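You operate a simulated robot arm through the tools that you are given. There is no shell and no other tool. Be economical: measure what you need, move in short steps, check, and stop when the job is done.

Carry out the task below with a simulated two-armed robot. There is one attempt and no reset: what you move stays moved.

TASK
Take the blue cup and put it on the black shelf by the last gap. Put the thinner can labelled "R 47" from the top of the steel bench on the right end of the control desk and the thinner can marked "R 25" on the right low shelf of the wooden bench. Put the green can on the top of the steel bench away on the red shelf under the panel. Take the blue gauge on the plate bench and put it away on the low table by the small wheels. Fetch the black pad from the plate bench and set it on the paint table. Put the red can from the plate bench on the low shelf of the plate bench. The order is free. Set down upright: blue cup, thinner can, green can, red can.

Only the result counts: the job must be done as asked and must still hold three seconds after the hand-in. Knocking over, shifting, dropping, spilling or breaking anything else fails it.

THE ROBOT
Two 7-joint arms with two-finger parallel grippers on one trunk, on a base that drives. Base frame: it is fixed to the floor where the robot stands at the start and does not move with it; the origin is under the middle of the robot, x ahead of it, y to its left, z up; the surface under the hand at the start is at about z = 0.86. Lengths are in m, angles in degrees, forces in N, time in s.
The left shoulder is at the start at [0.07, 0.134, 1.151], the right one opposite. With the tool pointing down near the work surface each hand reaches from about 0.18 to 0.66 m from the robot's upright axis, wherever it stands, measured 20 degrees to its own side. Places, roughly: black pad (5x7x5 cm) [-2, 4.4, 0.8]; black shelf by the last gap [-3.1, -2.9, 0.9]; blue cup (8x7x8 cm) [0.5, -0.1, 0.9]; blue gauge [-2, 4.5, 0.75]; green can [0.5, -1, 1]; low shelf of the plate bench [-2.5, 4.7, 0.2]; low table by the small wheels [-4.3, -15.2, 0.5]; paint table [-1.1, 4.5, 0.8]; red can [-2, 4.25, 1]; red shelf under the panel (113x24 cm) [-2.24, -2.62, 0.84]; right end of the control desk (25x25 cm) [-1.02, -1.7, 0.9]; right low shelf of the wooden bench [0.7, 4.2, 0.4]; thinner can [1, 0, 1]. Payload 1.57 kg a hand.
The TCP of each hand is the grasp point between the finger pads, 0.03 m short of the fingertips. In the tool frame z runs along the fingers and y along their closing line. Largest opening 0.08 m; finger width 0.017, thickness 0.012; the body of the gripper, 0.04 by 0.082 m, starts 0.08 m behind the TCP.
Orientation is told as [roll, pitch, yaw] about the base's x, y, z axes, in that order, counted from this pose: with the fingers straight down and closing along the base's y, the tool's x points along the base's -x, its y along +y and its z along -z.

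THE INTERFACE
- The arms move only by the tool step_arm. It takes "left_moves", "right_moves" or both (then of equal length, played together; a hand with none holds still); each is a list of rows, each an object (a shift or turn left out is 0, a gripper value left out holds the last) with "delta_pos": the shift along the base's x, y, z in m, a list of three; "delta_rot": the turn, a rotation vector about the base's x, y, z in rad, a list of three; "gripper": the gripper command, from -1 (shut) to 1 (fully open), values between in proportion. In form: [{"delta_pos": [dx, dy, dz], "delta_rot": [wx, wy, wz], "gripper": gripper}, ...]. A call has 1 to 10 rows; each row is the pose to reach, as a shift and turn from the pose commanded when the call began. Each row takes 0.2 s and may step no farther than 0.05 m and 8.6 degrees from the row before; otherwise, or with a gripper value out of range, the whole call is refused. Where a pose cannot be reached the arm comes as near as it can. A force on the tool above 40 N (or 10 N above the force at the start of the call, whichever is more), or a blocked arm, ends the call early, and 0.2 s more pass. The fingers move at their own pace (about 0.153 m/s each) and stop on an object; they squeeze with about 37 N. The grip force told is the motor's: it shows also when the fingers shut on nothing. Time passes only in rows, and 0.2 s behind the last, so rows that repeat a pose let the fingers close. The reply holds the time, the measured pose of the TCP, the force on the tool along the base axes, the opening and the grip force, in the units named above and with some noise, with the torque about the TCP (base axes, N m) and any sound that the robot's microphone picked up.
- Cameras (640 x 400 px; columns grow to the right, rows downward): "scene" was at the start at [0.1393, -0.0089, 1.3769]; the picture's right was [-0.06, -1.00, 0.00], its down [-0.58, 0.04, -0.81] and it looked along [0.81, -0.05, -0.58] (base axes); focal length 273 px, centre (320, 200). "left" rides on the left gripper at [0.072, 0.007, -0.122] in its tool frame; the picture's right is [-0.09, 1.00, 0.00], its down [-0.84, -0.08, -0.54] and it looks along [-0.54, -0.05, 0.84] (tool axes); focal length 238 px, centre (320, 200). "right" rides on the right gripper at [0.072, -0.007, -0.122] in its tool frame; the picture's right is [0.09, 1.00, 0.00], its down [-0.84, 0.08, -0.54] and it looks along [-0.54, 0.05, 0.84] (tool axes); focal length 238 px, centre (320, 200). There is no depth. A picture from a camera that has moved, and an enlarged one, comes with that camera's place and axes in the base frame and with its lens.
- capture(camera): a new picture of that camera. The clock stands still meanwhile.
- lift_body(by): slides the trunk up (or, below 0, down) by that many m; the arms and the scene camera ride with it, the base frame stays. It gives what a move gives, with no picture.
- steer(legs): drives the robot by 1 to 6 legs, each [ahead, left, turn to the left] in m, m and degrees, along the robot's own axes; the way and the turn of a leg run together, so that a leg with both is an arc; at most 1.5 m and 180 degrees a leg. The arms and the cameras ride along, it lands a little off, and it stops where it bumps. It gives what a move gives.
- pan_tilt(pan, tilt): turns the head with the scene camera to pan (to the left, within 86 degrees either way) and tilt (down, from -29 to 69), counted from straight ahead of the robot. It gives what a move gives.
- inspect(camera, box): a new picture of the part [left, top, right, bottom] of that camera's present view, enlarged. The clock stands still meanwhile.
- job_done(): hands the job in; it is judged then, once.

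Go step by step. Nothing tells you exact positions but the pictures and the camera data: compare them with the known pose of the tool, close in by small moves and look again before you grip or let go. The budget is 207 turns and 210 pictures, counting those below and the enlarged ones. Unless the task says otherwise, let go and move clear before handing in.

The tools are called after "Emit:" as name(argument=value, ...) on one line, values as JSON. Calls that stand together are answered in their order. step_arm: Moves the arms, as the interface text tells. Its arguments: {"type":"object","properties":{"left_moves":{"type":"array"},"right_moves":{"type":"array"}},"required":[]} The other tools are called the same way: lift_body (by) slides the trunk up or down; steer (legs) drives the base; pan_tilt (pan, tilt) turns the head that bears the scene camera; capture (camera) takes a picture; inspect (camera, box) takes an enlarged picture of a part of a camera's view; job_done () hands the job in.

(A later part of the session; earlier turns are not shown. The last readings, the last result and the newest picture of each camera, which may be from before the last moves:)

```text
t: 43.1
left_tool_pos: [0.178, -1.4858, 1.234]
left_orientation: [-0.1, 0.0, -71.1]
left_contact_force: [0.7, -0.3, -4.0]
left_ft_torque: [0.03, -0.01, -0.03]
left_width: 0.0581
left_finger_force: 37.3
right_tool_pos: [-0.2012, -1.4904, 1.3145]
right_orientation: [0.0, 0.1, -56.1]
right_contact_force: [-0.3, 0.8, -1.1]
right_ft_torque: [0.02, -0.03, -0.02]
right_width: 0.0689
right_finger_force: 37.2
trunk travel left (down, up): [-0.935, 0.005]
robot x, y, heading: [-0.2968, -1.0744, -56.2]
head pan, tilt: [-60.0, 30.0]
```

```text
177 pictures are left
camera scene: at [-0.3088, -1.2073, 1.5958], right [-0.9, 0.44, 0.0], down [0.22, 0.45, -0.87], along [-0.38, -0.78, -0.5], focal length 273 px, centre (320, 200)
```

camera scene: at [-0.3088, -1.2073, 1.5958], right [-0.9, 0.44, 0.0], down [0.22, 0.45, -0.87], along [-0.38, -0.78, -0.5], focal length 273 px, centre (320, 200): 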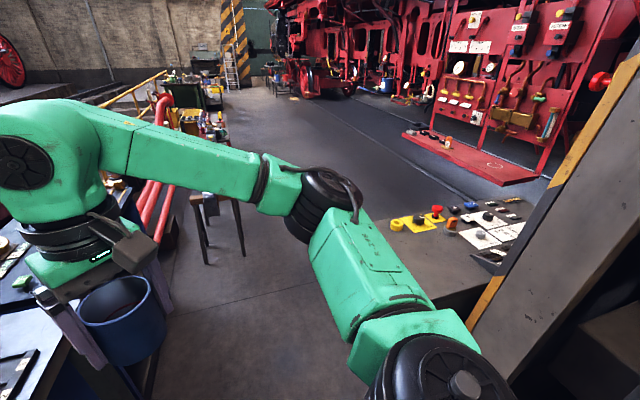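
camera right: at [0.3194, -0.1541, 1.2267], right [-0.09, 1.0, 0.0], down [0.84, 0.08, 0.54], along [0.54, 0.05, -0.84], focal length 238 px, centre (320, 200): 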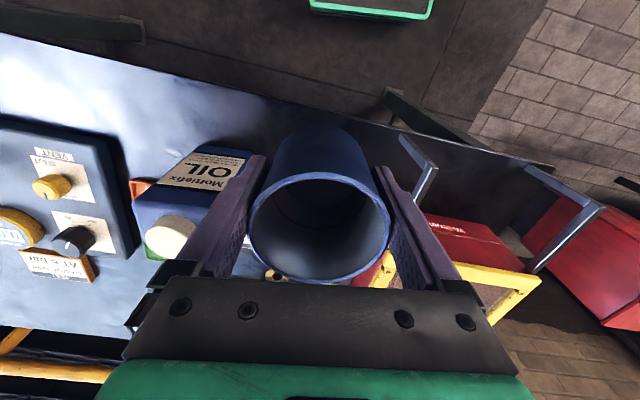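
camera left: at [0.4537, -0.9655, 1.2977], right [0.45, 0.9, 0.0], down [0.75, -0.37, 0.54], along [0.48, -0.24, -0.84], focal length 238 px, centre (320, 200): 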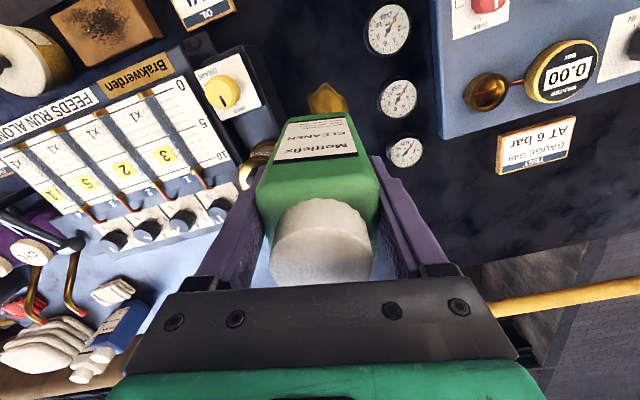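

I see the red panel with its long red shelf (x ≈ -2.16, y -3.15..-2.04) and the control desk. I drive round the desk and face the shelf.

Emit:
steer(legs=[[0, 0, -34], [1.3, 0, 0], [0, 0, -90], [0.7, 0, 0]])

Emit:
pan_tilt(pan=0, tilt=25)

Emit:
capture(camera="scene")

Emit:
pan_tilt(pan=-50, tilt=25)

Emit:
capture(camera="scene")

Emit:
pan_tilt(pan=50, tilt=20)

Emit:
capture(camera="scene")

```text
t: 58.5
left_tool_pos: [-1.5967, -2.5148, 1.2355]
left_orientation: [0.1, 0.0, 163.3]
left_contact_force: [-0.1, 0.2, -4.7]
left_ft_torque: [-0.02, 0.0, -0.04]
left_width: 0.0578
left_finger_force: 37.5
right_tool_pos: [-1.3794, -2.2039, 1.314]
right_orientation: [0.0, -0.1, 178.1]
right_contact_force: [-0.2, -0.1, -0.6]
right_ft_torque: [-0.01, -0.03, 0.03]
right_width: 0.0689
right_finger_force: 36.6
trunk travel left (down, up): [-0.935, 0.005]
robot x, y, heading: [-0.9914, -2.3614, 178.0]
head pan, tilt: [-60.0, 30.0]
```

```text
t: 59.8
left_tool_pos: [-1.5979, -2.5152, 1.2345]
left_orientation: [0.0, 0.1, 163.3]
left_contact_force: [-0.1, -0.3, -3.5]
left_ft_torque: [-0.02, 0.0, -0.03]
left_width: 0.0578
left_finger_force: 37.4
right_tool_pos: [-1.38, -2.2042, 1.3135]
right_orientation: [0.0, 0.0, 178.1]
right_contact_force: [0.7, 0.0, -1.0]
right_ft_torque: [-0.02, 0.02, 0.02]
right_width: 0.069
right_finger_force: 37.0
trunk travel left (down, up): [-0.935, 0.005]
robot x, y, heading: [-0.9867, -2.361, 178.2]
head pan, tilt: [0.0, 25.0]
```

```text
176 pictures are left
camera scene: at [-1.1319, -2.3623, 1.6037], right [0.03, 1.0, 0.0], down [0.42, -0.01, -0.91], along [-0.91, 0.03, -0.42], focal length 273 px, centre (320, 200)
```

scene: 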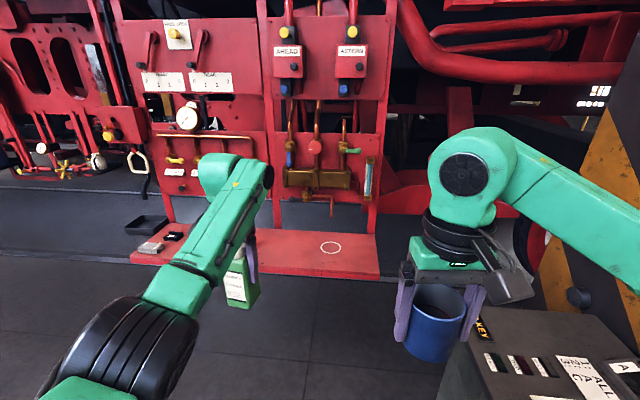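

```text
t: 60.9
left_tool_pos: [-1.5988, -2.515, 1.2351]
left_orientation: [-0.1, 0.2, 163.3]
left_contact_force: [0.2, 0.0, -4.1]
left_ft_torque: [0.03, 0.0, 0.01]
left_width: 0.058
left_finger_force: 36.7
right_tool_pos: [-1.3813, -2.2046, 1.3135]
right_orientation: [0.0, 0.1, 178.1]
right_contact_force: [-0.2, 0.2, -0.7]
right_ft_torque: [-0.01, -0.01, 0.01]
right_width: 0.069
right_finger_force: 37.1
trunk travel left (down, up): [-0.935, 0.005]
robot x, y, heading: [-0.9912, -2.364, 178.2]
head pan, tilt: [-50.0, 25.0]
```

```text
175 pictures are left
camera scene: at [-1.0971, -2.2931, 1.6037], right [0.79, 0.62, 0.0], down [0.26, -0.33, -0.91], along [-0.56, 0.71, -0.42], focal length 273 px, centre (320, 200)
```

scene: 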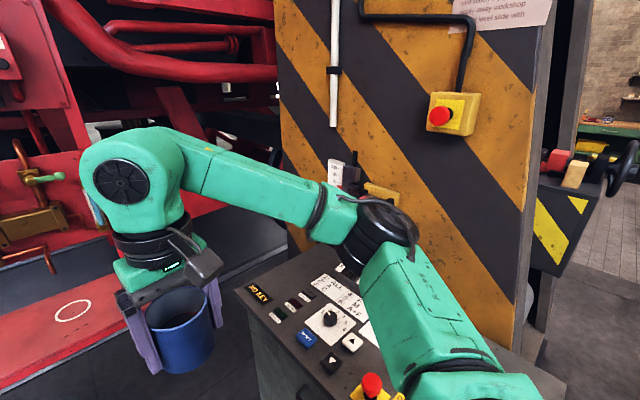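

```text
t: 62.7
left_tool_pos: [-1.5978, -2.5138, 1.2334]
left_orientation: [-0.1, 0.1, 163.4]
left_contact_force: [-0.8, 0.5, -3.1]
left_ft_torque: [0.02, -0.05, 0.01]
left_width: 0.0579
left_finger_force: 37.5
right_tool_pos: [-1.381, -2.2042, 1.313]
right_orientation: [0.0, 0.1, 178.1]
right_contact_force: [0.4, 0.1, -1.8]
right_ft_torque: [0.04, 0.0, 0.0]
right_width: 0.0689
right_finger_force: 37.4
trunk travel left (down, up): [-0.935, 0.005]
robot x, y, heading: [-0.9901, -2.3629, 178.0]
head pan, tilt: [50.0, 20.0]
```

```text
174 pictures are left
camera scene: at [-1.1025, -2.4348, 1.6118], right [-0.74, 0.67, 0.0], down [0.23, 0.25, -0.94], along [-0.63, -0.7, -0.34], focal length 273 px, centre (320, 200)
```

scene: 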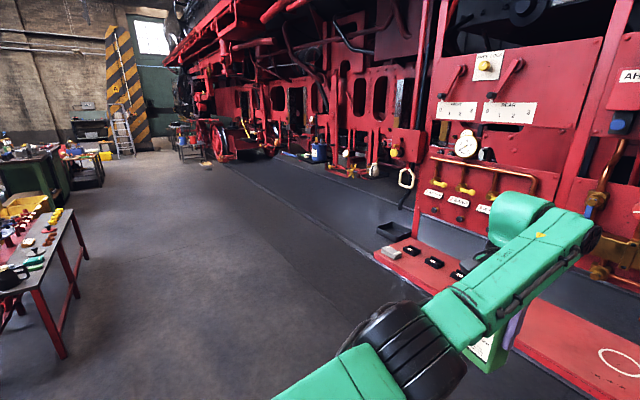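

The red shelf is ahead; its stretch y -2.75..-2.35 looks free. I drive nearer with the left hand and look.

Emit:
steer(legs=[[0.52, 0.06, 0]])

Emit:
pan_tilt(pan=0, tilt=40)

Emit:
capture(camera="scene")

Emit:
capture(camera="left")

Emit:
capture(camera="right")

```text
t: 65.8
left_tool_pos: [-2.1193, -2.5697, 1.2345]
left_orientation: [0.0, 0.0, 164.1]
left_contact_force: [0.5, -0.1, -2.9]
left_ft_torque: [-0.01, -0.05, 0.01]
left_width: 0.0577
left_finger_force: 36.9
right_tool_pos: [-1.907, -2.2564, 1.3136]
right_orientation: [0.0, -0.1, 179.0]
right_contact_force: [-0.3, 0.0, -1.2]
right_ft_torque: [0.03, 0.0, 0.0]
right_width: 0.069
right_finger_force: 36.3
trunk travel left (down, up): [-0.935, 0.005]
robot x, y, heading: [-1.5188, -2.4121, 179.0]
head pan, tilt: [50.0, 20.0]
```

```text
t: 66.9
left_tool_pos: [-2.1223, -2.5698, 1.2345]
left_orientation: [-0.1, 0.1, 164.2]
left_contact_force: [0.3, -0.3, -5.1]
left_ft_torque: [-0.01, -0.03, 0.01]
left_width: 0.0578
left_finger_force: 36.7
right_tool_pos: [-1.9094, -2.2577, 1.3139]
right_orientation: [0.0, -0.1, 179.0]
right_contact_force: [-0.1, -0.6, -1.5]
right_ft_torque: [0.03, 0.0, -0.01]
right_width: 0.069
right_finger_force: 37.2
trunk travel left (down, up): [-0.935, 0.005]
robot x, y, heading: [-1.5181, -2.4119, 178.8]
head pan, tilt: [0.0, 40.0]
```

```text
173 pictures are left
camera scene: at [-1.6513, -2.4111, 1.5805], right [0.02, 1.0, 0.0], down [0.64, -0.01, -0.77], along [-0.77, 0.01, -0.64], focal length 273 px, centre (320, 200)
```

scene: 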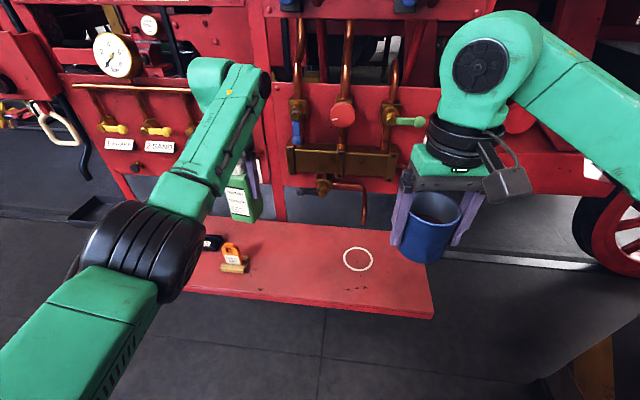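

```text
172 pictures are left
camera left: at [-2.0549, -2.5962, 1.3577], right [-0.36, -0.93, 0.0], down [-0.78, 0.3, 0.54], along [-0.5, 0.2, -0.84], focal length 238 px, centre (320, 200)
```

left: 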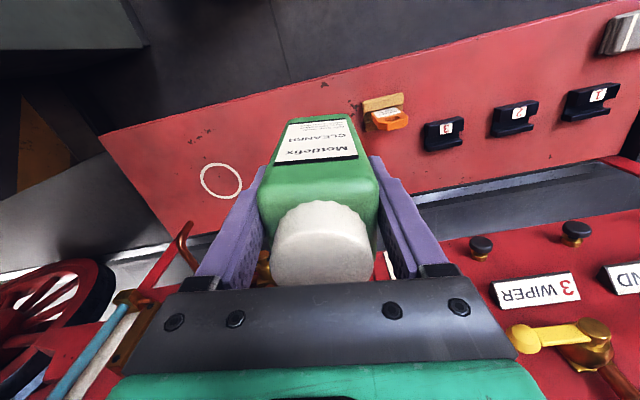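

```text
171 pictures are left
camera right: at [-1.8389, -2.2516, 1.436], right [0.07, -1.0, 0.0], down [-0.84, -0.06, 0.54], along [-0.54, -0.04, -0.84], focal length 238 px, centre (320, 200)
```

right: 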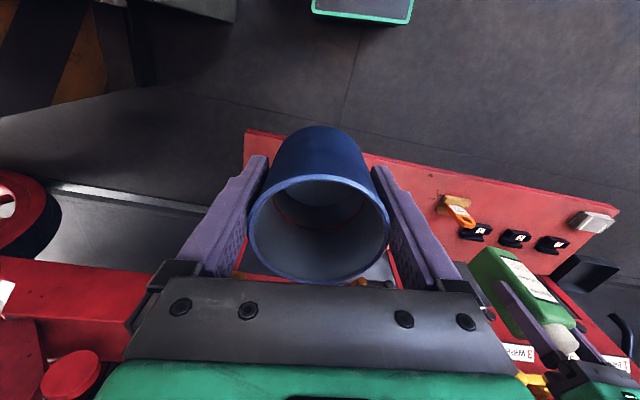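

I bring the green can over the free spot at about (-2.15, -2.5) and lower it to just above the shelf.

Emit:
step_arm(left_moves=[{"delta_pos": [-0.01, 0.03, -0.02]}, {"delta_pos": [-0.02, 0.055, -0.05]}, {"delta_pos": [-0.028, 0.07, -0.09]}, {"delta_pos": [-0.028, 0.07, -0.13]}, {"delta_pos": [-0.028, 0.07, -0.17]}, {"delta_pos": [-0.028, 0.07, -0.21]}, {"delta_pos": [-0.028, 0.07, -0.245]}, {"delta_pos": [-0.028, 0.07, -0.275]}])

Emit:
capture(camera="scene")

Emit:
capture(camera="left")

```text
t: 68.7
left_tool_pos: [-2.1015, -2.5002, 0.9873]
left_orientation: [-0.2, 0.0, 164.3]
left_contact_force: [0.7, 0.2, -3.5]
left_ft_torque: [-0.03, -0.01, 0.01]
left_width: 0.058
left_finger_force: 36.8
left hand out of reach, approached as far as the arm can: row 1, 2, 3, 4, 5, 6, 7, 8
right_tool_pos: [-1.91, -2.2565, 1.3129]
right_orientation: [0.0, 0.2, 178.9]
right_contact_force: [-0.1, -1.1, -2.4]
right_ft_torque: [0.0, -0.01, 0.01]
right_width: 0.0687
right_finger_force: 36.9
trunk travel left (down, up): [-0.935, 0.005]
robot x, y, heading: [-1.5172, -2.4119, 178.8]
head pan, tilt: [0.0, 40.0]
```

```text
170 pictures are left
camera scene: at [-1.6521, -2.4115, 1.5804], right [0.02, 1.0, 0.0], down [0.64, -0.01, -0.77], along [-0.77, 0.01, -0.64], focal length 273 px, centre (320, 200)
```

scene: 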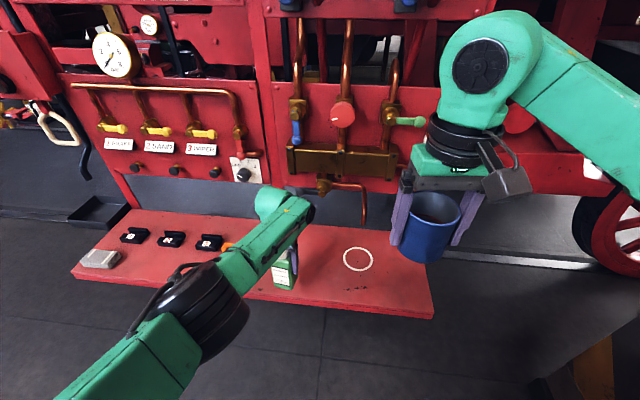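

```text
169 pictures are left
camera left: at [-2.0349, -2.525, 1.1102], right [-0.36, -0.93, 0.0], down [-0.78, 0.3, 0.54], along [-0.51, 0.2, -0.84], focal length 238 px, centre (320, 200)
```

left: 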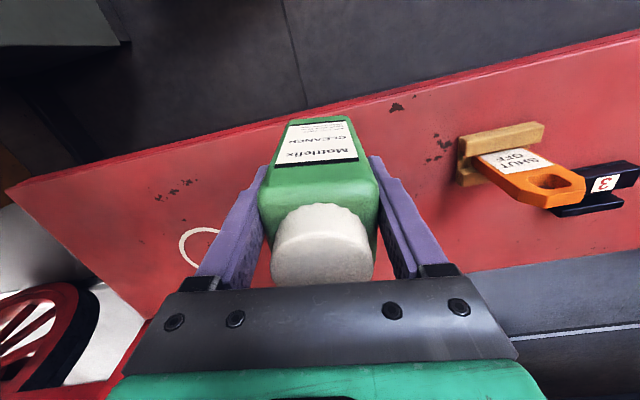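

Emit:
steer(legs=[[0.085, 0, 0]])

Emit:
capture(camera="scene")

Emit:
capture(camera="left")

```text
t: 69.8
left_tool_pos: [-2.178, -2.4976, 0.9929]
left_orientation: [0.1, -0.3, 164.2]
left_contact_force: [0.7, -0.3, -4.4]
left_ft_torque: [-0.02, 0.01, 0.0]
left_width: 0.0575
left_finger_force: 36.8
right_tool_pos: [-1.9836, -2.256, 1.3179]
right_orientation: [-0.1, -0.4, 178.9]
right_contact_force: [0.4, -0.3, -1.8]
right_ft_torque: [0.0, 0.05, -0.03]
right_width: 0.0691
right_finger_force: 37.1
trunk travel left (down, up): [-0.935, 0.005]
robot x, y, heading: [-1.6002, -2.4033, 179.2]
head pan, tilt: [0.0, 40.0]
```

```text
168 pictures are left
camera scene: at [-1.7236, -2.4095, 1.5815], right [0.02, 1.0, 0.0], down [0.64, -0.01, -0.77], along [-0.77, 0.01, -0.64], focal length 273 px, centre (320, 200)
```

scene: 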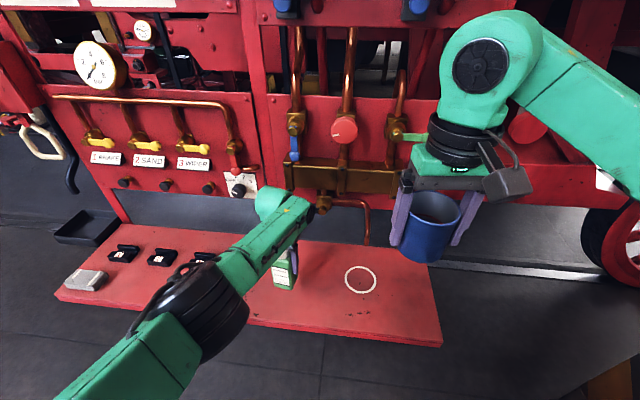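

```text
167 pictures are left
camera left: at [-2.11, -2.5235, 1.1149], right [-0.36, -0.93, 0.0], down [-0.78, 0.3, 0.55], along [-0.51, 0.2, -0.84], focal length 238 px, centre (320, 200)
```

left: 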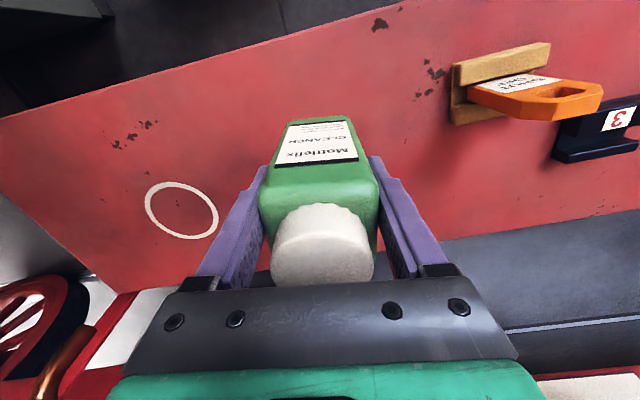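

Emit:
step_arm(left_moves=[{"delta_pos": [0.01, 0, -0.015]}, {"delta_pos": [0.02, 0, -0.03]}])

```text
t: 70.4
left_tool_pos: [-2.1611, -2.4988, 0.96]
left_orientation: [0.1, -0.1, 164.2]
left_contact_force: [0.1, 0.0, -3.9]
left_ft_torque: [0.0, -0.03, -0.02]
left_width: 0.0577
left_finger_force: 37.1
right_tool_pos: [-1.9886, -2.2564, 1.3147]
right_orientation: [-0.1, -0.2, 179.0]
right_contact_force: [0.2, 0.0, -1.0]
right_ft_torque: [0.02, 0.01, 0.02]
right_width: 0.0689
right_finger_force: 36.9
trunk travel left (down, up): [-0.935, 0.005]
robot x, y, heading: [-1.5974, -2.4059, 179.1]
head pan, tilt: [0.0, 40.0]
```

Now at z = 0.96; I ease down in small steps until contact.

Emit:
step_arm(left_moves=[{"delta_pos": [0, 0, -0.01]}, {"delta_pos": [0, 0, -0.018]}, {"delta_pos": [0, 0, -0.024]}, {"delta_pos": [0, 0, -0.028]}])

Emit:
inspect(camera="scene", box=[210, 180, 370, 300])

```text
t: 71.4
left_tool_pos: [-2.1686, -2.4957, 0.9368]
left_orientation: [-0.2, -1.0, 164.0]
left_contact_force: [-0.5, -0.7, -3.6]
left_ft_torque: [-0.02, -0.04, 0.02]
left_width: 0.0582
left_finger_force: 36.9
left hand out of reach, approached as far as the arm can: row 3, 4
right_tool_pos: [-1.9933, -2.2547, 1.3121]
right_orientation: [0.0, 0.1, 179.0]
right_contact_force: [0.4, -1.0, -1.0]
right_ft_torque: [-0.01, -0.04, 0.0]
right_width: 0.0689
right_finger_force: 36.8
trunk travel left (down, up): [-0.935, 0.005]
robot x, y, heading: [-1.5978, -2.4087, 179.0]
head pan, tilt: [0.0, 40.0]
```

```text
3.33 times, centred on (290, 240) of scene
camera zoom: at [-1.7358, -2.4097, 1.5803], right [0.02, 1.0, 0.0], down [0.64, -0.01, -0.76], along [-0.76, 0.01, -0.64], focal length 909 px, centre (420, 67)
```

zoom: 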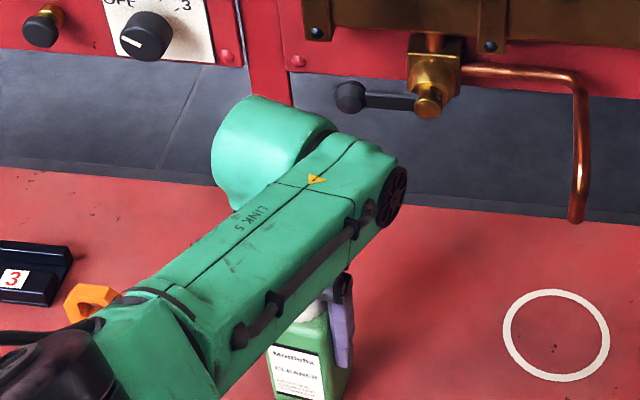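

The high trunk limits the reach down, so I raise the hand, lower the trunk by 0.1, and then continue down.

Emit:
step_arm(left_moves=[{"delta_pos": [0.005, 0, 0.04]}, {"delta_pos": [0.008, 0, 0.08]}, {"delta_pos": [0.01, 0, 0.11]}])

Emit:
lift_body(by=-0.1)

```text
t: 72.2
left_tool_pos: [-2.1703, -2.4911, 0.9655]
left_orientation: [-1.3, 0.2, 164.3]
left_contact_force: [0.7, 0.6, -2.7]
left_ft_torque: [0.03, -0.03, -0.04]
left_width: 0.0577
left_finger_force: 36.6
left hand out of reach, approached as far as the arm can: row 1, 2, 3
right_tool_pos: [-1.9926, -2.2558, 1.3123]
right_orientation: [-0.2, 0.0, 179.0]
right_contact_force: [-0.5, -0.2, -1.3]
right_ft_torque: [-0.02, -0.02, -0.01]
right_width: 0.0688
right_finger_force: 37.7
trunk travel left (down, up): [-0.935, 0.005]
robot x, y, heading: [-1.5967, -2.4094, 179.2]
head pan, tilt: [0.0, 40.0]
```

```text
t: 72.9
left_tool_pos: [-2.1716, -2.4889, 0.9333]
left_orientation: [-0.7, -0.6, 164.0]
left_contact_force: [2.1, 1.0, 6.1]
left_ft_torque: [-0.29, -0.41, 0.11]
left_width: 0.0577
left_finger_force: 37.1
right_tool_pos: [-1.9888, -2.2537, 1.2731]
right_orientation: [0.2, -0.1, 179.1]
right_contact_force: [0.5, -0.3, -1.6]
right_ft_torque: [0.0, 0.0, 0.03]
right_width: 0.0686
right_finger_force: 37.3
trunk travel left (down, up): [-0.894, 0.046]
robot x, y, heading: [-1.6009, -2.4067, 179.1]
head pan, tilt: [0.0, 40.0]
stopped: the force on the tool passed its limit at 66 N (the readings are from after the stop); the commanded pose is now the measured one
```

The can touched the shelf at z = 0.933 and is nearly upright. I check it and release.

Emit:
step_arm(left_moves=[{"delta_pos": [0, 0, 0.001], "gripper": 0.2}, {"delta_pos": [0, 0, 0.001], "gripper": 0.6}, {"delta_pos": [0, 0, 0.001], "gripper": 0.7}])

Emit:
capture(camera="left")

Emit:
inspect(camera="scene", box=[210, 180, 370, 300])

```text
t: 73.7
left_tool_pos: [-2.1761, -2.4906, 0.9346]
left_orientation: [-0.7, -0.4, 164.1]
left_contact_force: [0.0, 0.5, -0.2]
left_ft_torque: [-0.01, 0.04, 0.02]
left_width: 0.068
left_finger_force: 0.0
right_tool_pos: [-1.992, -2.255, 1.2722]
right_orientation: [0.1, 0.0, 179.0]
right_contact_force: [-0.2, 0.2, -1.4]
right_ft_torque: [0.01, 0.01, 0.0]
right_width: 0.069
right_finger_force: 37.6
trunk travel left (down, up): [-0.894, 0.046]
robot x, y, heading: [-1.5976, -2.4087, 179.0]
head pan, tilt: [0.0, 40.0]
```

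```text
165 pictures are left
camera left: at [-2.1076, -2.5171, 1.0554], right [-0.36, -0.93, -0.01], down [-0.78, 0.3, 0.55], along [-0.51, 0.21, -0.84], focal length 238 px, centre (320, 200)
```

left: 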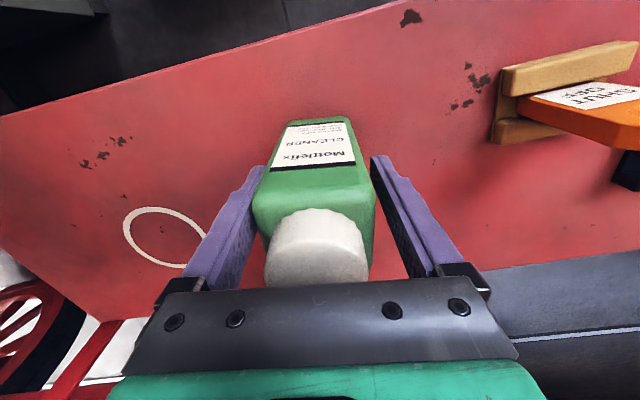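

```text
3.33 times, centred on (290, 240) of scene
camera zoom: at [-1.7332, -2.4093, 1.5394], right [0.02, 1.0, 0.0], down [0.64, -0.01, -0.77], along [-0.77, 0.01, -0.64], focal length 909 px, centre (420, 67)
```

zoom: 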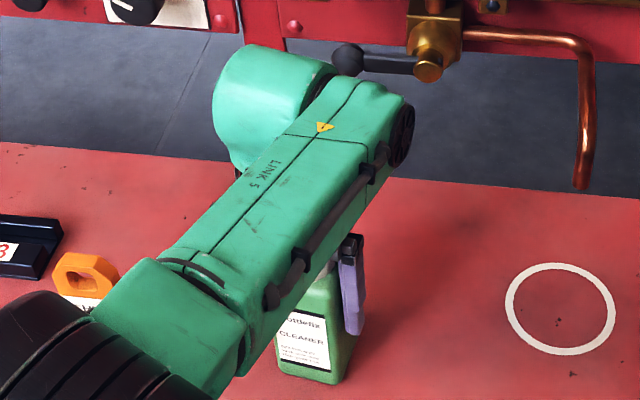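

Emit:
step_arm(left_moves=[{"delta_pos": [0.0, 0, 0.03], "gripper": 0.8}, {"delta_pos": [0.0, 0, 0.06]}, {"delta_pos": [0.0, 0, 0.09]}, {"delta_pos": [0.01, 0, 0.12]}, {"delta_pos": [0.04, 0, 0.15]}, {"delta_pos": [0.08, -0.01, 0.18]}, {"delta_pos": [0.12, -0.01, 0.2]}])

Emit:
capture(camera="scene")

Emit:
capture(camera="left")

```text
refused: row 6 steps farther than a row can; nothing moved
```

```text
163 pictures are left
camera scene: at [-1.7332, -2.4093, 1.5394], right [0.02, 1.0, 0.0], down [0.64, -0.01, -0.77], along [-0.77, 0.01, -0.64], focal length 273 px, centre (320, 200)
```

scene: 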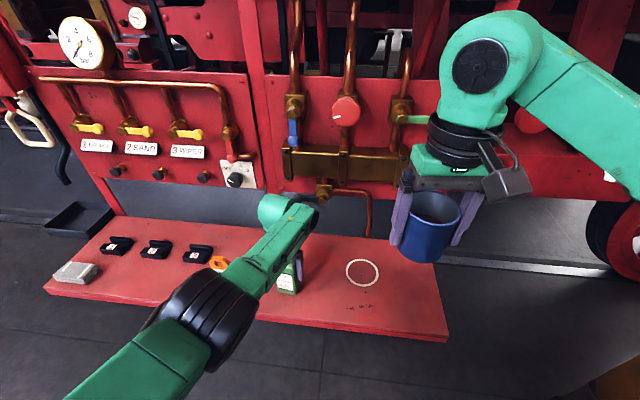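

```text
162 pictures are left
camera left: at [-2.1076, -2.5171, 1.0554], right [-0.36, -0.93, -0.01], down [-0.78, 0.3, 0.55], along [-0.51, 0.21, -0.84], focal length 238 px, centre (320, 200)
```

left: 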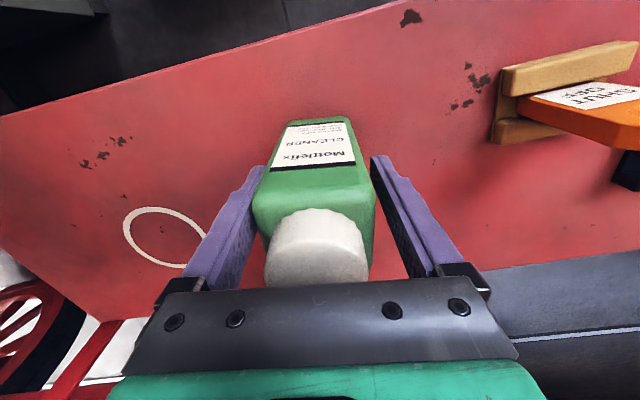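

Emit:
step_arm(left_moves=[{"delta_pos": [0.0, 0, 0.03], "gripper": 0.8}, {"delta_pos": [0.0, 0, 0.06]}, {"delta_pos": [0.0, 0, 0.09]}, {"delta_pos": [0.01, 0, 0.12]}, {"delta_pos": [0.03, 0, 0.15]}, {"delta_pos": [0.06, -0.01, 0.18]}, {"delta_pos": [0.1, -0.01, 0.2]}])

Emit:
capture(camera="scene")

```text
t: 75.3
left_tool_pos: [-2.1465, -2.5053, 1.0903]
left_orientation: [-0.3, -0.5, 164.4]
left_contact_force: [-0.2, -0.3, 0.5]
left_ft_torque: [-0.03, -0.01, -0.01]
left_width: 0.0721
left_finger_force: 0.1
left hand out of reach, approached as far as the arm can: row 6, 7
right_tool_pos: [-1.9925, -2.2561, 1.2728]
right_orientation: [0.1, 0.0, 179.1]
right_contact_force: [0.3, -0.1, -1.0]
right_ft_torque: [0.03, -0.01, 0.03]
right_width: 0.0691
right_finger_force: 36.8
trunk travel left (down, up): [-0.894, 0.046]
robot x, y, heading: [-1.6019, -2.4086, 178.9]
head pan, tilt: [0.0, 40.0]
```

```text
161 pictures are left
camera scene: at [-1.7346, -2.4098, 1.5393], right [0.02, 1.0, 0.0], down [0.64, -0.01, -0.77], along [-0.77, 0.01, -0.64], focal length 273 px, centre (320, 200)
```

scene: 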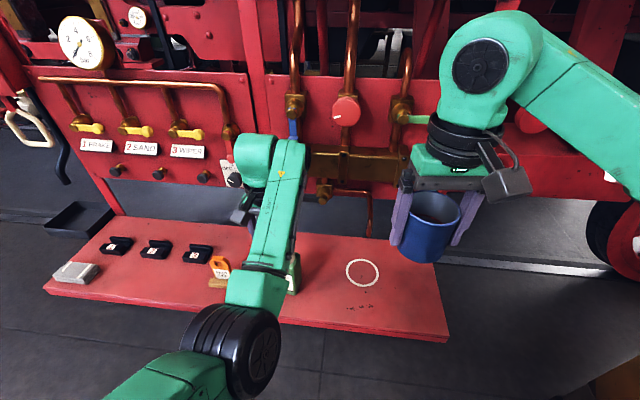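

The green can stands on the red shelf. I back away and strafe left to look behind and beside the panel for the black shelf.

Emit:
steer(legs=[[-0.5, 0, 0], [0, 1.0, 0]])

Emit:
pan_tilt(pan=-10, tilt=15)

Emit:
capture(camera="scene")

```text
t: 83.0
left_tool_pos: [-1.6805, -3.4892, 1.0923]
left_orientation: [-0.4, -0.4, 162.8]
left_contact_force: [-0.3, -0.1, -0.7]
left_ft_torque: [-0.02, 0.04, 0.01]
left_width: 0.0721
left_finger_force: 0.1
right_tool_pos: [-1.5188, -3.2455, 1.2716]
right_orientation: [0.1, 0.0, 177.3]
right_contact_force: [0.0, 0.2, -1.9]
right_ft_torque: [-0.01, -0.03, -0.02]
right_width: 0.069
right_finger_force: 37.1
trunk travel left (down, up): [-0.894, 0.046]
robot x, y, heading: [-1.131, -3.4131, 177.1]
head pan, tilt: [0.0, 40.0]
```

```text
t: 83.9
left_tool_pos: [-1.6814, -3.491, 1.0912]
left_orientation: [-0.4, -0.4, 162.7]
left_contact_force: [0.7, -0.3, -0.1]
left_ft_torque: [0.04, -0.02, -0.03]
left_width: 0.072
left_finger_force: 0.0
right_tool_pos: [-1.5194, -3.2469, 1.2732]
right_orientation: [0.0, 0.0, 177.3]
right_contact_force: [0.4, 0.8, -1.6]
right_ft_torque: [-0.03, -0.06, -0.01]
right_width: 0.0689
right_finger_force: 37.3
trunk travel left (down, up): [-0.894, 0.046]
robot x, y, heading: [-1.1317, -3.4117, 177.0]
head pan, tilt: [-10.0, 15.0]
```

```text
160 pictures are left
camera scene: at [-1.272, -3.3921, 1.5789], right [0.22, 0.98, 0.0], down [0.25, -0.06, -0.97], along [-0.94, 0.21, -0.26], focal length 273 px, centre (320, 200)
```

scene: 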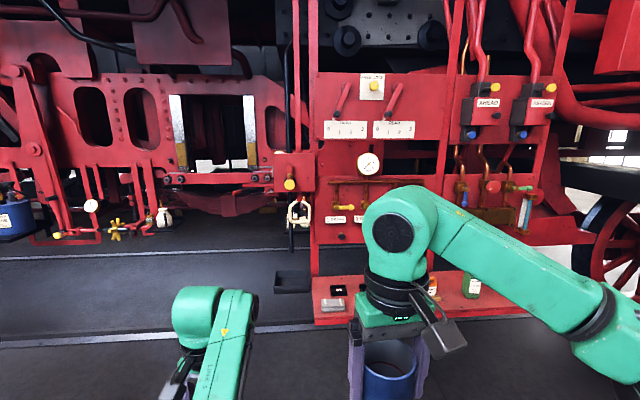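

Emit:
inspect(camera="scene", box=[130, 60, 350, 200])

Emit:
inspect(camera="scene", box=[160, 160, 360, 320])

Emit:
pan_tilt(pan=40, tilt=15)

Emit:
capture(camera="scene")

```text
2.86 times, centred on (240, 130) of scene
camera zoom: at [-1.272, -3.3921, 1.5789], right [0.22, 0.98, 0.0], down [0.25, -0.06, -0.97], along [-0.94, 0.21, -0.26], focal length 779 px, centre (549, 400)
```

zoom: 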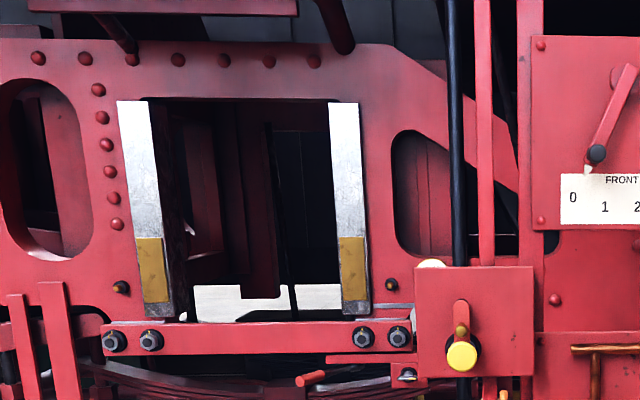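

```text
2.50 times, centred on (260, 240) of scene
camera zoom: at [-1.272, -3.3921, 1.5789], right [0.22, 0.98, 0.0], down [0.25, -0.06, -0.97], along [-0.94, 0.21, -0.26], focal length 682 px, centre (470, 100)
```

zoom: 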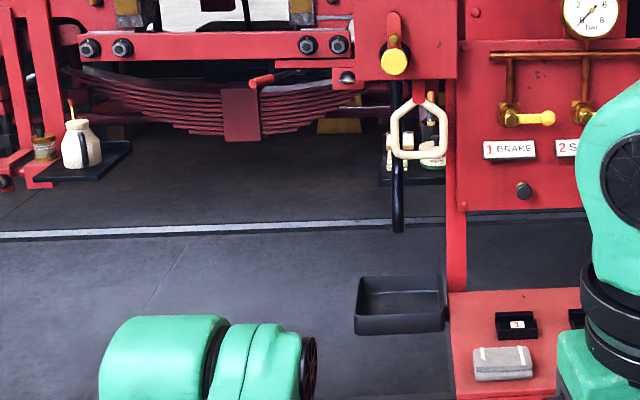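

```text
t: 85.1
left_tool_pos: [-1.6813, -3.4906, 1.0914]
left_orientation: [-0.3, -0.4, 162.7]
left_contact_force: [-0.3, 0.3, -0.4]
left_ft_torque: [-0.02, 0.0, -0.03]
left_width: 0.0719
left_finger_force: 0.0
right_tool_pos: [-1.52, -3.2458, 1.2714]
right_orientation: [-0.1, -0.1, 177.3]
right_contact_force: [-0.5, -0.1, -1.6]
right_ft_torque: [-0.01, -0.02, 0.02]
right_width: 0.0692
right_finger_force: 37.6
trunk travel left (down, up): [-0.894, 0.046]
robot x, y, heading: [-1.1327, -3.4095, 177.4]
head pan, tilt: [40.0, 15.0]
```

```text
157 pictures are left
camera scene: at [-1.2553, -3.4687, 1.579], right [-0.6, 0.8, 0.0], down [0.21, 0.16, -0.97], along [-0.77, -0.58, -0.26], focal length 273 px, centre (320, 200)
```

scene: 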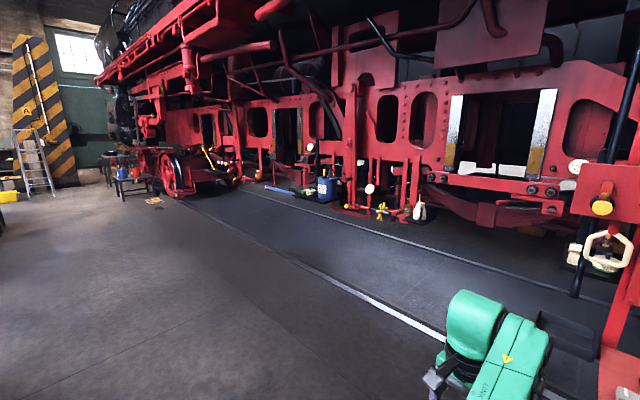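

The black shelf is behind the panel's left end, near (-3.05, -3.1), with some bottles on it. I go round the panel's left side to see it.

Emit:
steer(legs=[[0.9, 0.5, 0], [0, 0, -40]])

Emit:
pan_tilt(pan=0, tilt=25)

Emit:
capture(camera="scene")

```text
t: 92.2
left_tool_pos: [-2.5114, -3.5892, 1.0921]
left_orientation: [-0.4, -0.3, 123.6]
left_contact_force: [0.7, 0.4, -0.1]
left_ft_torque: [-0.01, 0.0, 0.0]
left_width: 0.0719
left_finger_force: 0.0
right_tool_pos: [-2.232, -3.5026, 1.2727]
right_orientation: [0.0, 0.1, 137.9]
right_contact_force: [-0.7, -0.2, -1.3]
right_ft_torque: [-0.01, -0.04, 0.01]
right_width: 0.0686
right_finger_force: 37.0
trunk travel left (down, up): [-0.894, 0.046]
robot x, y, heading: [-2.0377, -3.874, 138.0]
head pan, tilt: [40.0, 15.0]
```

```text
t: 93.3
left_tool_pos: [-2.5123, -3.5893, 1.091]
left_orientation: [-0.2, -0.3, 123.5]
left_contact_force: [0.4, 0.3, 1.0]
left_ft_torque: [0.01, -0.01, -0.01]
left_width: 0.0719
left_finger_force: 0.0
right_tool_pos: [-2.2316, -3.5026, 1.2726]
right_orientation: [-0.1, 0.0, 138.0]
right_contact_force: [-0.8, 1.0, -1.9]
right_ft_torque: [0.03, 0.02, 0.02]
right_width: 0.0689
right_finger_force: 36.9
trunk travel left (down, up): [-0.894, 0.046]
robot x, y, heading: [-2.0391, -3.8746, 137.9]
head pan, tilt: [0.0, 25.0]
```

```text
156 pictures are left
camera scene: at [-2.1407, -3.7833, 1.5628], right [0.67, 0.74, 0.0], down [0.31, -0.28, -0.91], along [-0.67, 0.61, -0.42], focal length 273 px, centre (320, 200)
```

scene: 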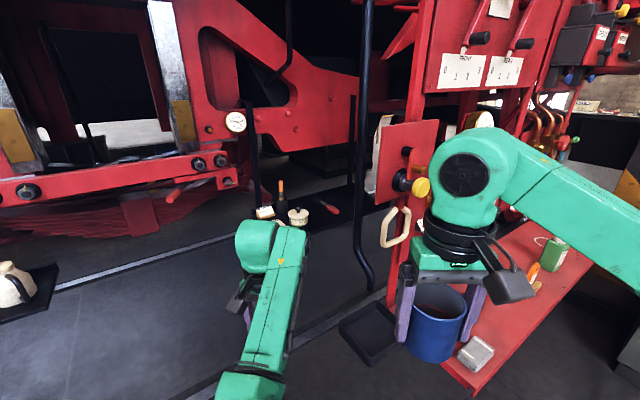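

Emit:
inspect(camera="scene", box=[220, 120, 400, 240])

Emit:
pan_tilt(pan=0, tilt=55)

Emit:
capture(camera="scene")

```text
3.33 times, centred on (310, 180) of scene
camera zoom: at [-2.1407, -3.7833, 1.5628], right [0.67, 0.74, 0.0], down [0.31, -0.28, -0.91], along [-0.67, 0.61, -0.42], focal length 909 px, centre (353, 267)
```

zoom: 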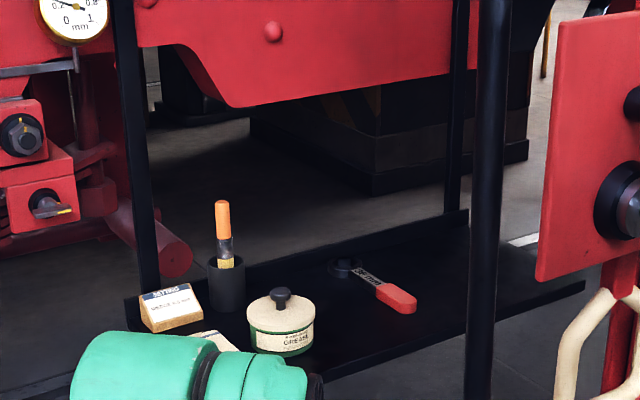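

```text
t: 94.2
left_tool_pos: [-2.5112, -3.5896, 1.0908]
left_orientation: [-0.3, -0.4, 123.4]
left_contact_force: [-0.4, 0.2, -0.2]
left_ft_torque: [0.01, -0.03, 0.0]
left_width: 0.072
left_finger_force: 0.1
right_tool_pos: [-2.2314, -3.5019, 1.2718]
right_orientation: [0.0, 0.0, 137.9]
right_contact_force: [0.0, -0.4, -0.8]
right_ft_torque: [-0.01, -0.01, -0.03]
right_width: 0.0691
right_finger_force: 36.4
trunk travel left (down, up): [-0.894, 0.046]
robot x, y, heading: [-2.0366, -3.8783, 137.9]
head pan, tilt: [0.0, 55.0]
```

```text
154 pictures are left
camera scene: at [-2.1257, -3.7965, 1.5188], right [0.67, 0.74, 0.0], down [0.61, -0.55, -0.57], along [-0.43, 0.38, -0.82], focal length 273 px, centre (320, 200)
```

scene: 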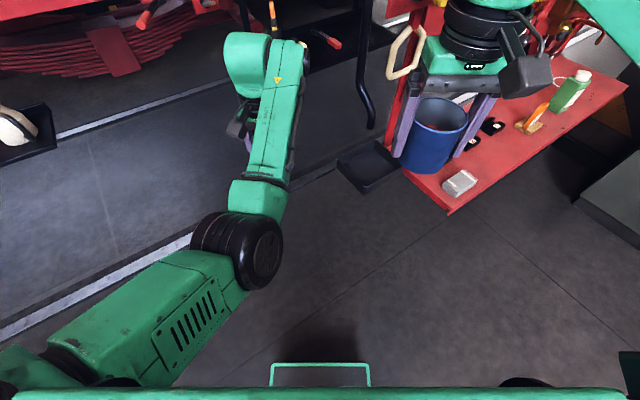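

The black shelf carries a grease jar near (-3.05, -3.09) and a wrench around (-3.06, -2.85); the front middle about (-2.98, -2.96) is free. I tuck both hands in before driving nearer.

Emit:
step_arm(left_moves=[{"delta_pos": [0.015, -0.035, 0.02]}, {"delta_pos": [0.03, -0.07, 0.04]}, {"delta_pos": [0.045, -0.105, 0.06]}, {"delta_pos": [0.06, -0.14, 0.08]}, {"delta_pos": [0.07, -0.175, 0.1]}, {"delta_pos": [0.082, -0.208, 0.1]}], right_moves=[{"delta_pos": [0.01, -0.009, 0]}, {"delta_pos": [0.02, -0.018, 0]}, {"delta_pos": [0.03, -0.027, 0]}, {"delta_pos": [0.04, -0.036, 0]}, {"delta_pos": [0.05, -0.045, 0]}, {"delta_pos": [0.06, -0.054, 0]}])

Emit:
steer(legs=[[0.0, 0.0, 27], [0.35, 0.0, 0]])

Emit:
pan_tilt(pan=-35, tilt=35)

Emit:
capture(camera="scene")

Emit:
pan_tilt(pan=30, tilt=30)

Emit:
capture(camera="scene")

```text
t: 95.6
left_tool_pos: [-2.5645, -3.7049, 1.0735]
left_orientation: [0.2, -0.4, 124.2]
left_contact_force: [-0.4, -1.4, -0.1]
left_ft_torque: [0.02, 0.0, -0.02]
left_width: 0.0719
left_finger_force: 0.1
left hand out of reach, approached as far as the arm can: row 1, 2, 3, 4, 5, 6
right_tool_pos: [-2.1711, -3.5572, 1.2717]
right_orientation: [0.0, -0.1, 138.0]
right_contact_force: [-0.4, 0.0, -1.1]
right_ft_torque: [0.0, 0.03, -0.02]
right_width: 0.069
right_finger_force: 36.4
trunk travel left (down, up): [-0.894, 0.046]
robot x, y, heading: [-2.0401, -3.874, 137.9]
head pan, tilt: [0.0, 55.0]
```

```text
t: 99.3
left_tool_pos: [-2.9323, -3.885, 1.0676]
left_orientation: [0.0, 0.1, 152.1]
left_contact_force: [-0.3, -0.5, 0.0]
left_ft_torque: [0.04, 0.02, 0.04]
left_width: 0.072
left_finger_force: 0.2
right_tool_pos: [-2.6559, -3.5722, 1.2699]
right_orientation: [-0.2, 0.5, 166.0]
right_contact_force: [0.1, 0.7, -1.0]
right_ft_torque: [-0.05, 0.02, 0.0]
right_width: 0.0689
right_finger_force: 36.0
trunk travel left (down, up): [-0.894, 0.046]
robot x, y, heading: [-2.3765, -3.7931, 166.0]
head pan, tilt: [0.0, 55.0]
```

```text
t: 100.3
left_tool_pos: [-2.9313, -3.8887, 1.0679]
left_orientation: [0.2, 0.1, 152.2]
left_contact_force: [0.1, 0.1, -0.3]
left_ft_torque: [0.0, 0.01, -0.04]
left_width: 0.0718
left_finger_force: 0.0
right_tool_pos: [-2.6549, -3.5728, 1.2692]
right_orientation: [-0.3, 0.5, 165.9]
right_contact_force: [0.4, -0.3, -1.5]
right_ft_torque: [-0.02, -0.02, 0.01]
right_width: 0.0691
right_finger_force: 37.2
trunk travel left (down, up): [-0.894, 0.046]
robot x, y, heading: [-2.3799, -3.7877, 165.8]
head pan, tilt: [-35.0, 35.0]
```

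```text
153 pictures are left
camera scene: at [-2.4937, -3.7149, 1.5461], right [0.76, 0.65, 0.01], down [0.38, -0.43, -0.82], along [-0.53, 0.62, -0.58], focal length 273 px, centre (320, 200)
```

scene: 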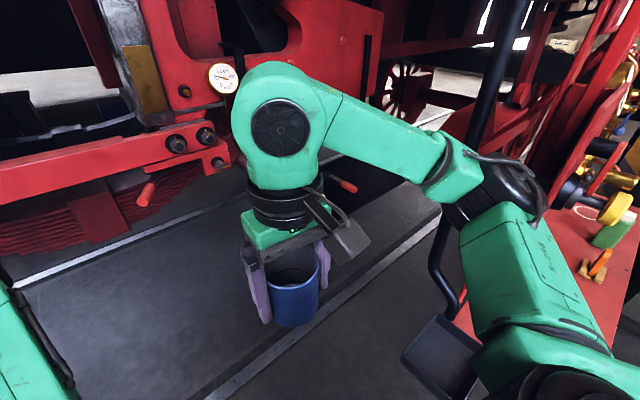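

```text
t: 101.7
left_tool_pos: [-2.9331, -3.8885, 1.067]
left_orientation: [0.2, 0.1, 152.1]
left_contact_force: [-0.6, -0.2, -0.1]
left_ft_torque: [0.01, 0.01, 0.0]
left_width: 0.0718
left_finger_force: 0.0
right_tool_pos: [-2.6556, -3.5726, 1.2703]
right_orientation: [-0.1, 0.5, 165.9]
right_contact_force: [-0.4, -0.6, -0.3]
right_ft_torque: [-0.05, 0.0, -0.02]
right_width: 0.0688
right_finger_force: 37.3
trunk travel left (down, up): [-0.894, 0.046]
robot x, y, heading: [-2.3774, -3.787, 165.8]
head pan, tilt: [30.0, 30.0]
```

```text
152 pictures are left
camera scene: at [-2.5232, -3.8062, 1.5536], right [-0.27, 0.96, 0.0], down [0.49, 0.14, -0.86], along [-0.83, -0.23, -0.51], focal length 273 px, centre (320, 200)
```

scene: 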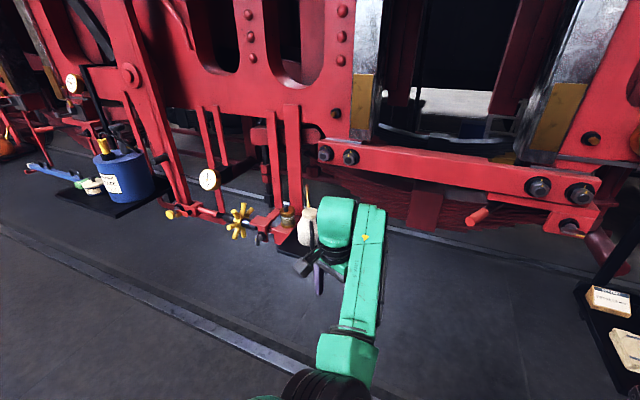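

The left hand needs its yaw squared before it will fold back. I rotate it to the robot's heading while pulling it back, away from the loco.

Emit:
step_arm(left_moves=[{"delta_pos": [0.02, 0, 0.0], "delta_rot": [0, 0, 0.13]}, {"delta_pos": [0.04, 0, 0.01], "delta_rot": [0, 0, 0.26]}, {"delta_pos": [0.07, 0, 0.03], "delta_rot": [0, 0, 0.26]}, {"delta_pos": [0.1, 0, 0.05], "delta_rot": [0, 0, 0.26]}, {"delta_pos": [0.13, 0, 0.07], "delta_rot": [0, 0, 0.26]}, {"delta_pos": [0.16, 0, 0.08], "delta_rot": [0, 0, 0.26]}, {"delta_pos": [0.2, 0, 0.08], "delta_rot": [0, 0, 0.26]}])

```text
t: 103.5
left_tool_pos: [-2.9052, -3.9341, 1.0473]
left_orientation: [3.1, -1.7, 169.8]
left_contact_force: [1.0, -0.9, 0.2]
left_ft_torque: [0.02, 0.01, 0.01]
left_width: 0.0721
left_finger_force: 0.0
left hand out of reach, approached as far as the arm can: row 1, 2, 3, 4, 5, 6, 7
right_tool_pos: [-2.6533, -3.5752, 1.2704]
right_orientation: [-0.2, 0.4, 166.1]
right_contact_force: [-0.5, -0.3, -1.5]
right_ft_torque: [0.01, -0.03, -0.02]
right_width: 0.069
right_finger_force: 36.6
trunk travel left (down, up): [-0.894, 0.046]
robot x, y, heading: [-2.3805, -3.7897, 165.8]
head pan, tilt: [30.0, 30.0]
stopped in row 7 (left hand): the arm was blocked; the commanded pose is now the measured one
```

Emit:
pan_tilt(pan=30, tilt=65)

Emit:
capture(camera="scene")

Emit:
capture(camera="left")

```text
t: 104.5
left_tool_pos: [-2.9049, -3.9341, 1.0449]
left_orientation: [2.9, -1.5, 169.7]
left_contact_force: [0.1, -1.4, 0.4]
left_ft_torque: [0.01, 0.0, -0.01]
left_width: 0.0722
left_finger_force: 0.1
right_tool_pos: [-2.655, -3.5744, 1.2695]
right_orientation: [-0.2, 0.5, 165.9]
right_contact_force: [-0.6, -0.2, -0.6]
right_ft_torque: [-0.04, -0.02, -0.02]
right_width: 0.069
right_finger_force: 37.4
trunk travel left (down, up): [-0.894, 0.046]
robot x, y, heading: [-2.3748, -3.7902, 165.8]
head pan, tilt: [30.0, 65.0]
```

```text
151 pictures are left
camera scene: at [-2.4928, -3.7999, 1.5064], right [-0.27, 0.96, 0.0], down [0.87, 0.25, -0.42], along [-0.4, -0.11, -0.91], focal length 273 px, centre (320, 200)
```

scene: 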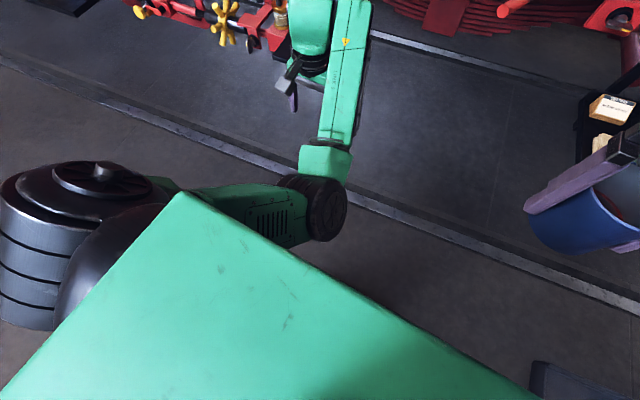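

```text
150 pictures are left
camera left: at [-2.8319, -3.9477, 1.1669], right [-0.27, -0.96, 0.05], down [-0.79, 0.25, 0.56], along [-0.55, 0.11, -0.83], focal length 238 px, centre (320, 200)
```

left: 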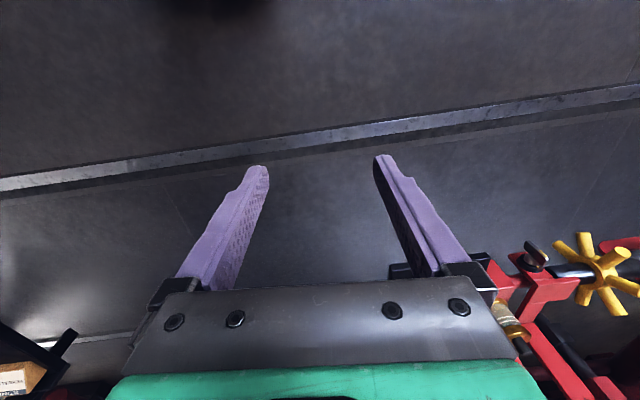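

The left elbow has swung inward. I back the robot off to free space to untangle the arm.

Emit:
steer(legs=[[-0.5, 0, 0]])

Emit:
step_arm(left_moves=[{"delta_pos": [-0.04, 0.01, 0.02], "delta_rot": [0, 0, -0.1]}, {"delta_pos": [-0.08, 0.02, 0.05], "delta_rot": [0, 0, -0.1]}, {"delta_pos": [-0.11, 0.03, 0.09], "delta_rot": [0, 0, -0.1]}, {"delta_pos": [-0.11, 0.05, 0.13], "delta_rot": [0, 0, -0.1]}, {"delta_pos": [-0.11, 0.07, 0.17], "delta_rot": [0, 0, -0.1]}, {"delta_pos": [-0.1, 0.08, 0.2], "delta_rot": [0, 0, -0.1]}])

Emit:
capture(camera="scene")

```text
t: 105.3
left_tool_pos: [-2.8969, -3.9428, 1.0453]
left_orientation: [3.0, -1.5, 170.1]
left_contact_force: [-0.4, -0.3, 0.6]
left_ft_torque: [-0.01, 0.02, -0.02]
left_width: 0.0718
left_finger_force: 0.2
right_tool_pos: [-2.6465, -3.5807, 1.2693]
right_orientation: [-0.4, 0.5, 166.7]
right_contact_force: [0.5, -0.4, -0.4]
right_ft_torque: [-0.02, -0.01, 0.04]
right_width: 0.0688
right_finger_force: 37.2
trunk travel left (down, up): [-0.894, 0.046]
robot x, y, heading: [-2.3652, -3.7939, 166.3]
head pan, tilt: [30.0, 65.0]
stopped in leg 1: the robot was blocked; the commanded pose is now the measured one
```

```text
refused: row 2 steps farther than a row can; nothing moved
```

```text
149 pictures are left
camera scene: at [-2.4841, -3.8053, 1.5061], right [-0.28, 0.96, 0.0], down [0.87, 0.25, -0.41], along [-0.4, -0.11, -0.91], focal length 273 px, centre (320, 200)
```

scene: 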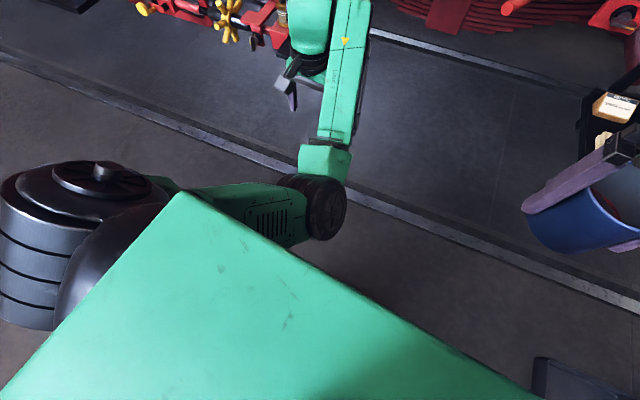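

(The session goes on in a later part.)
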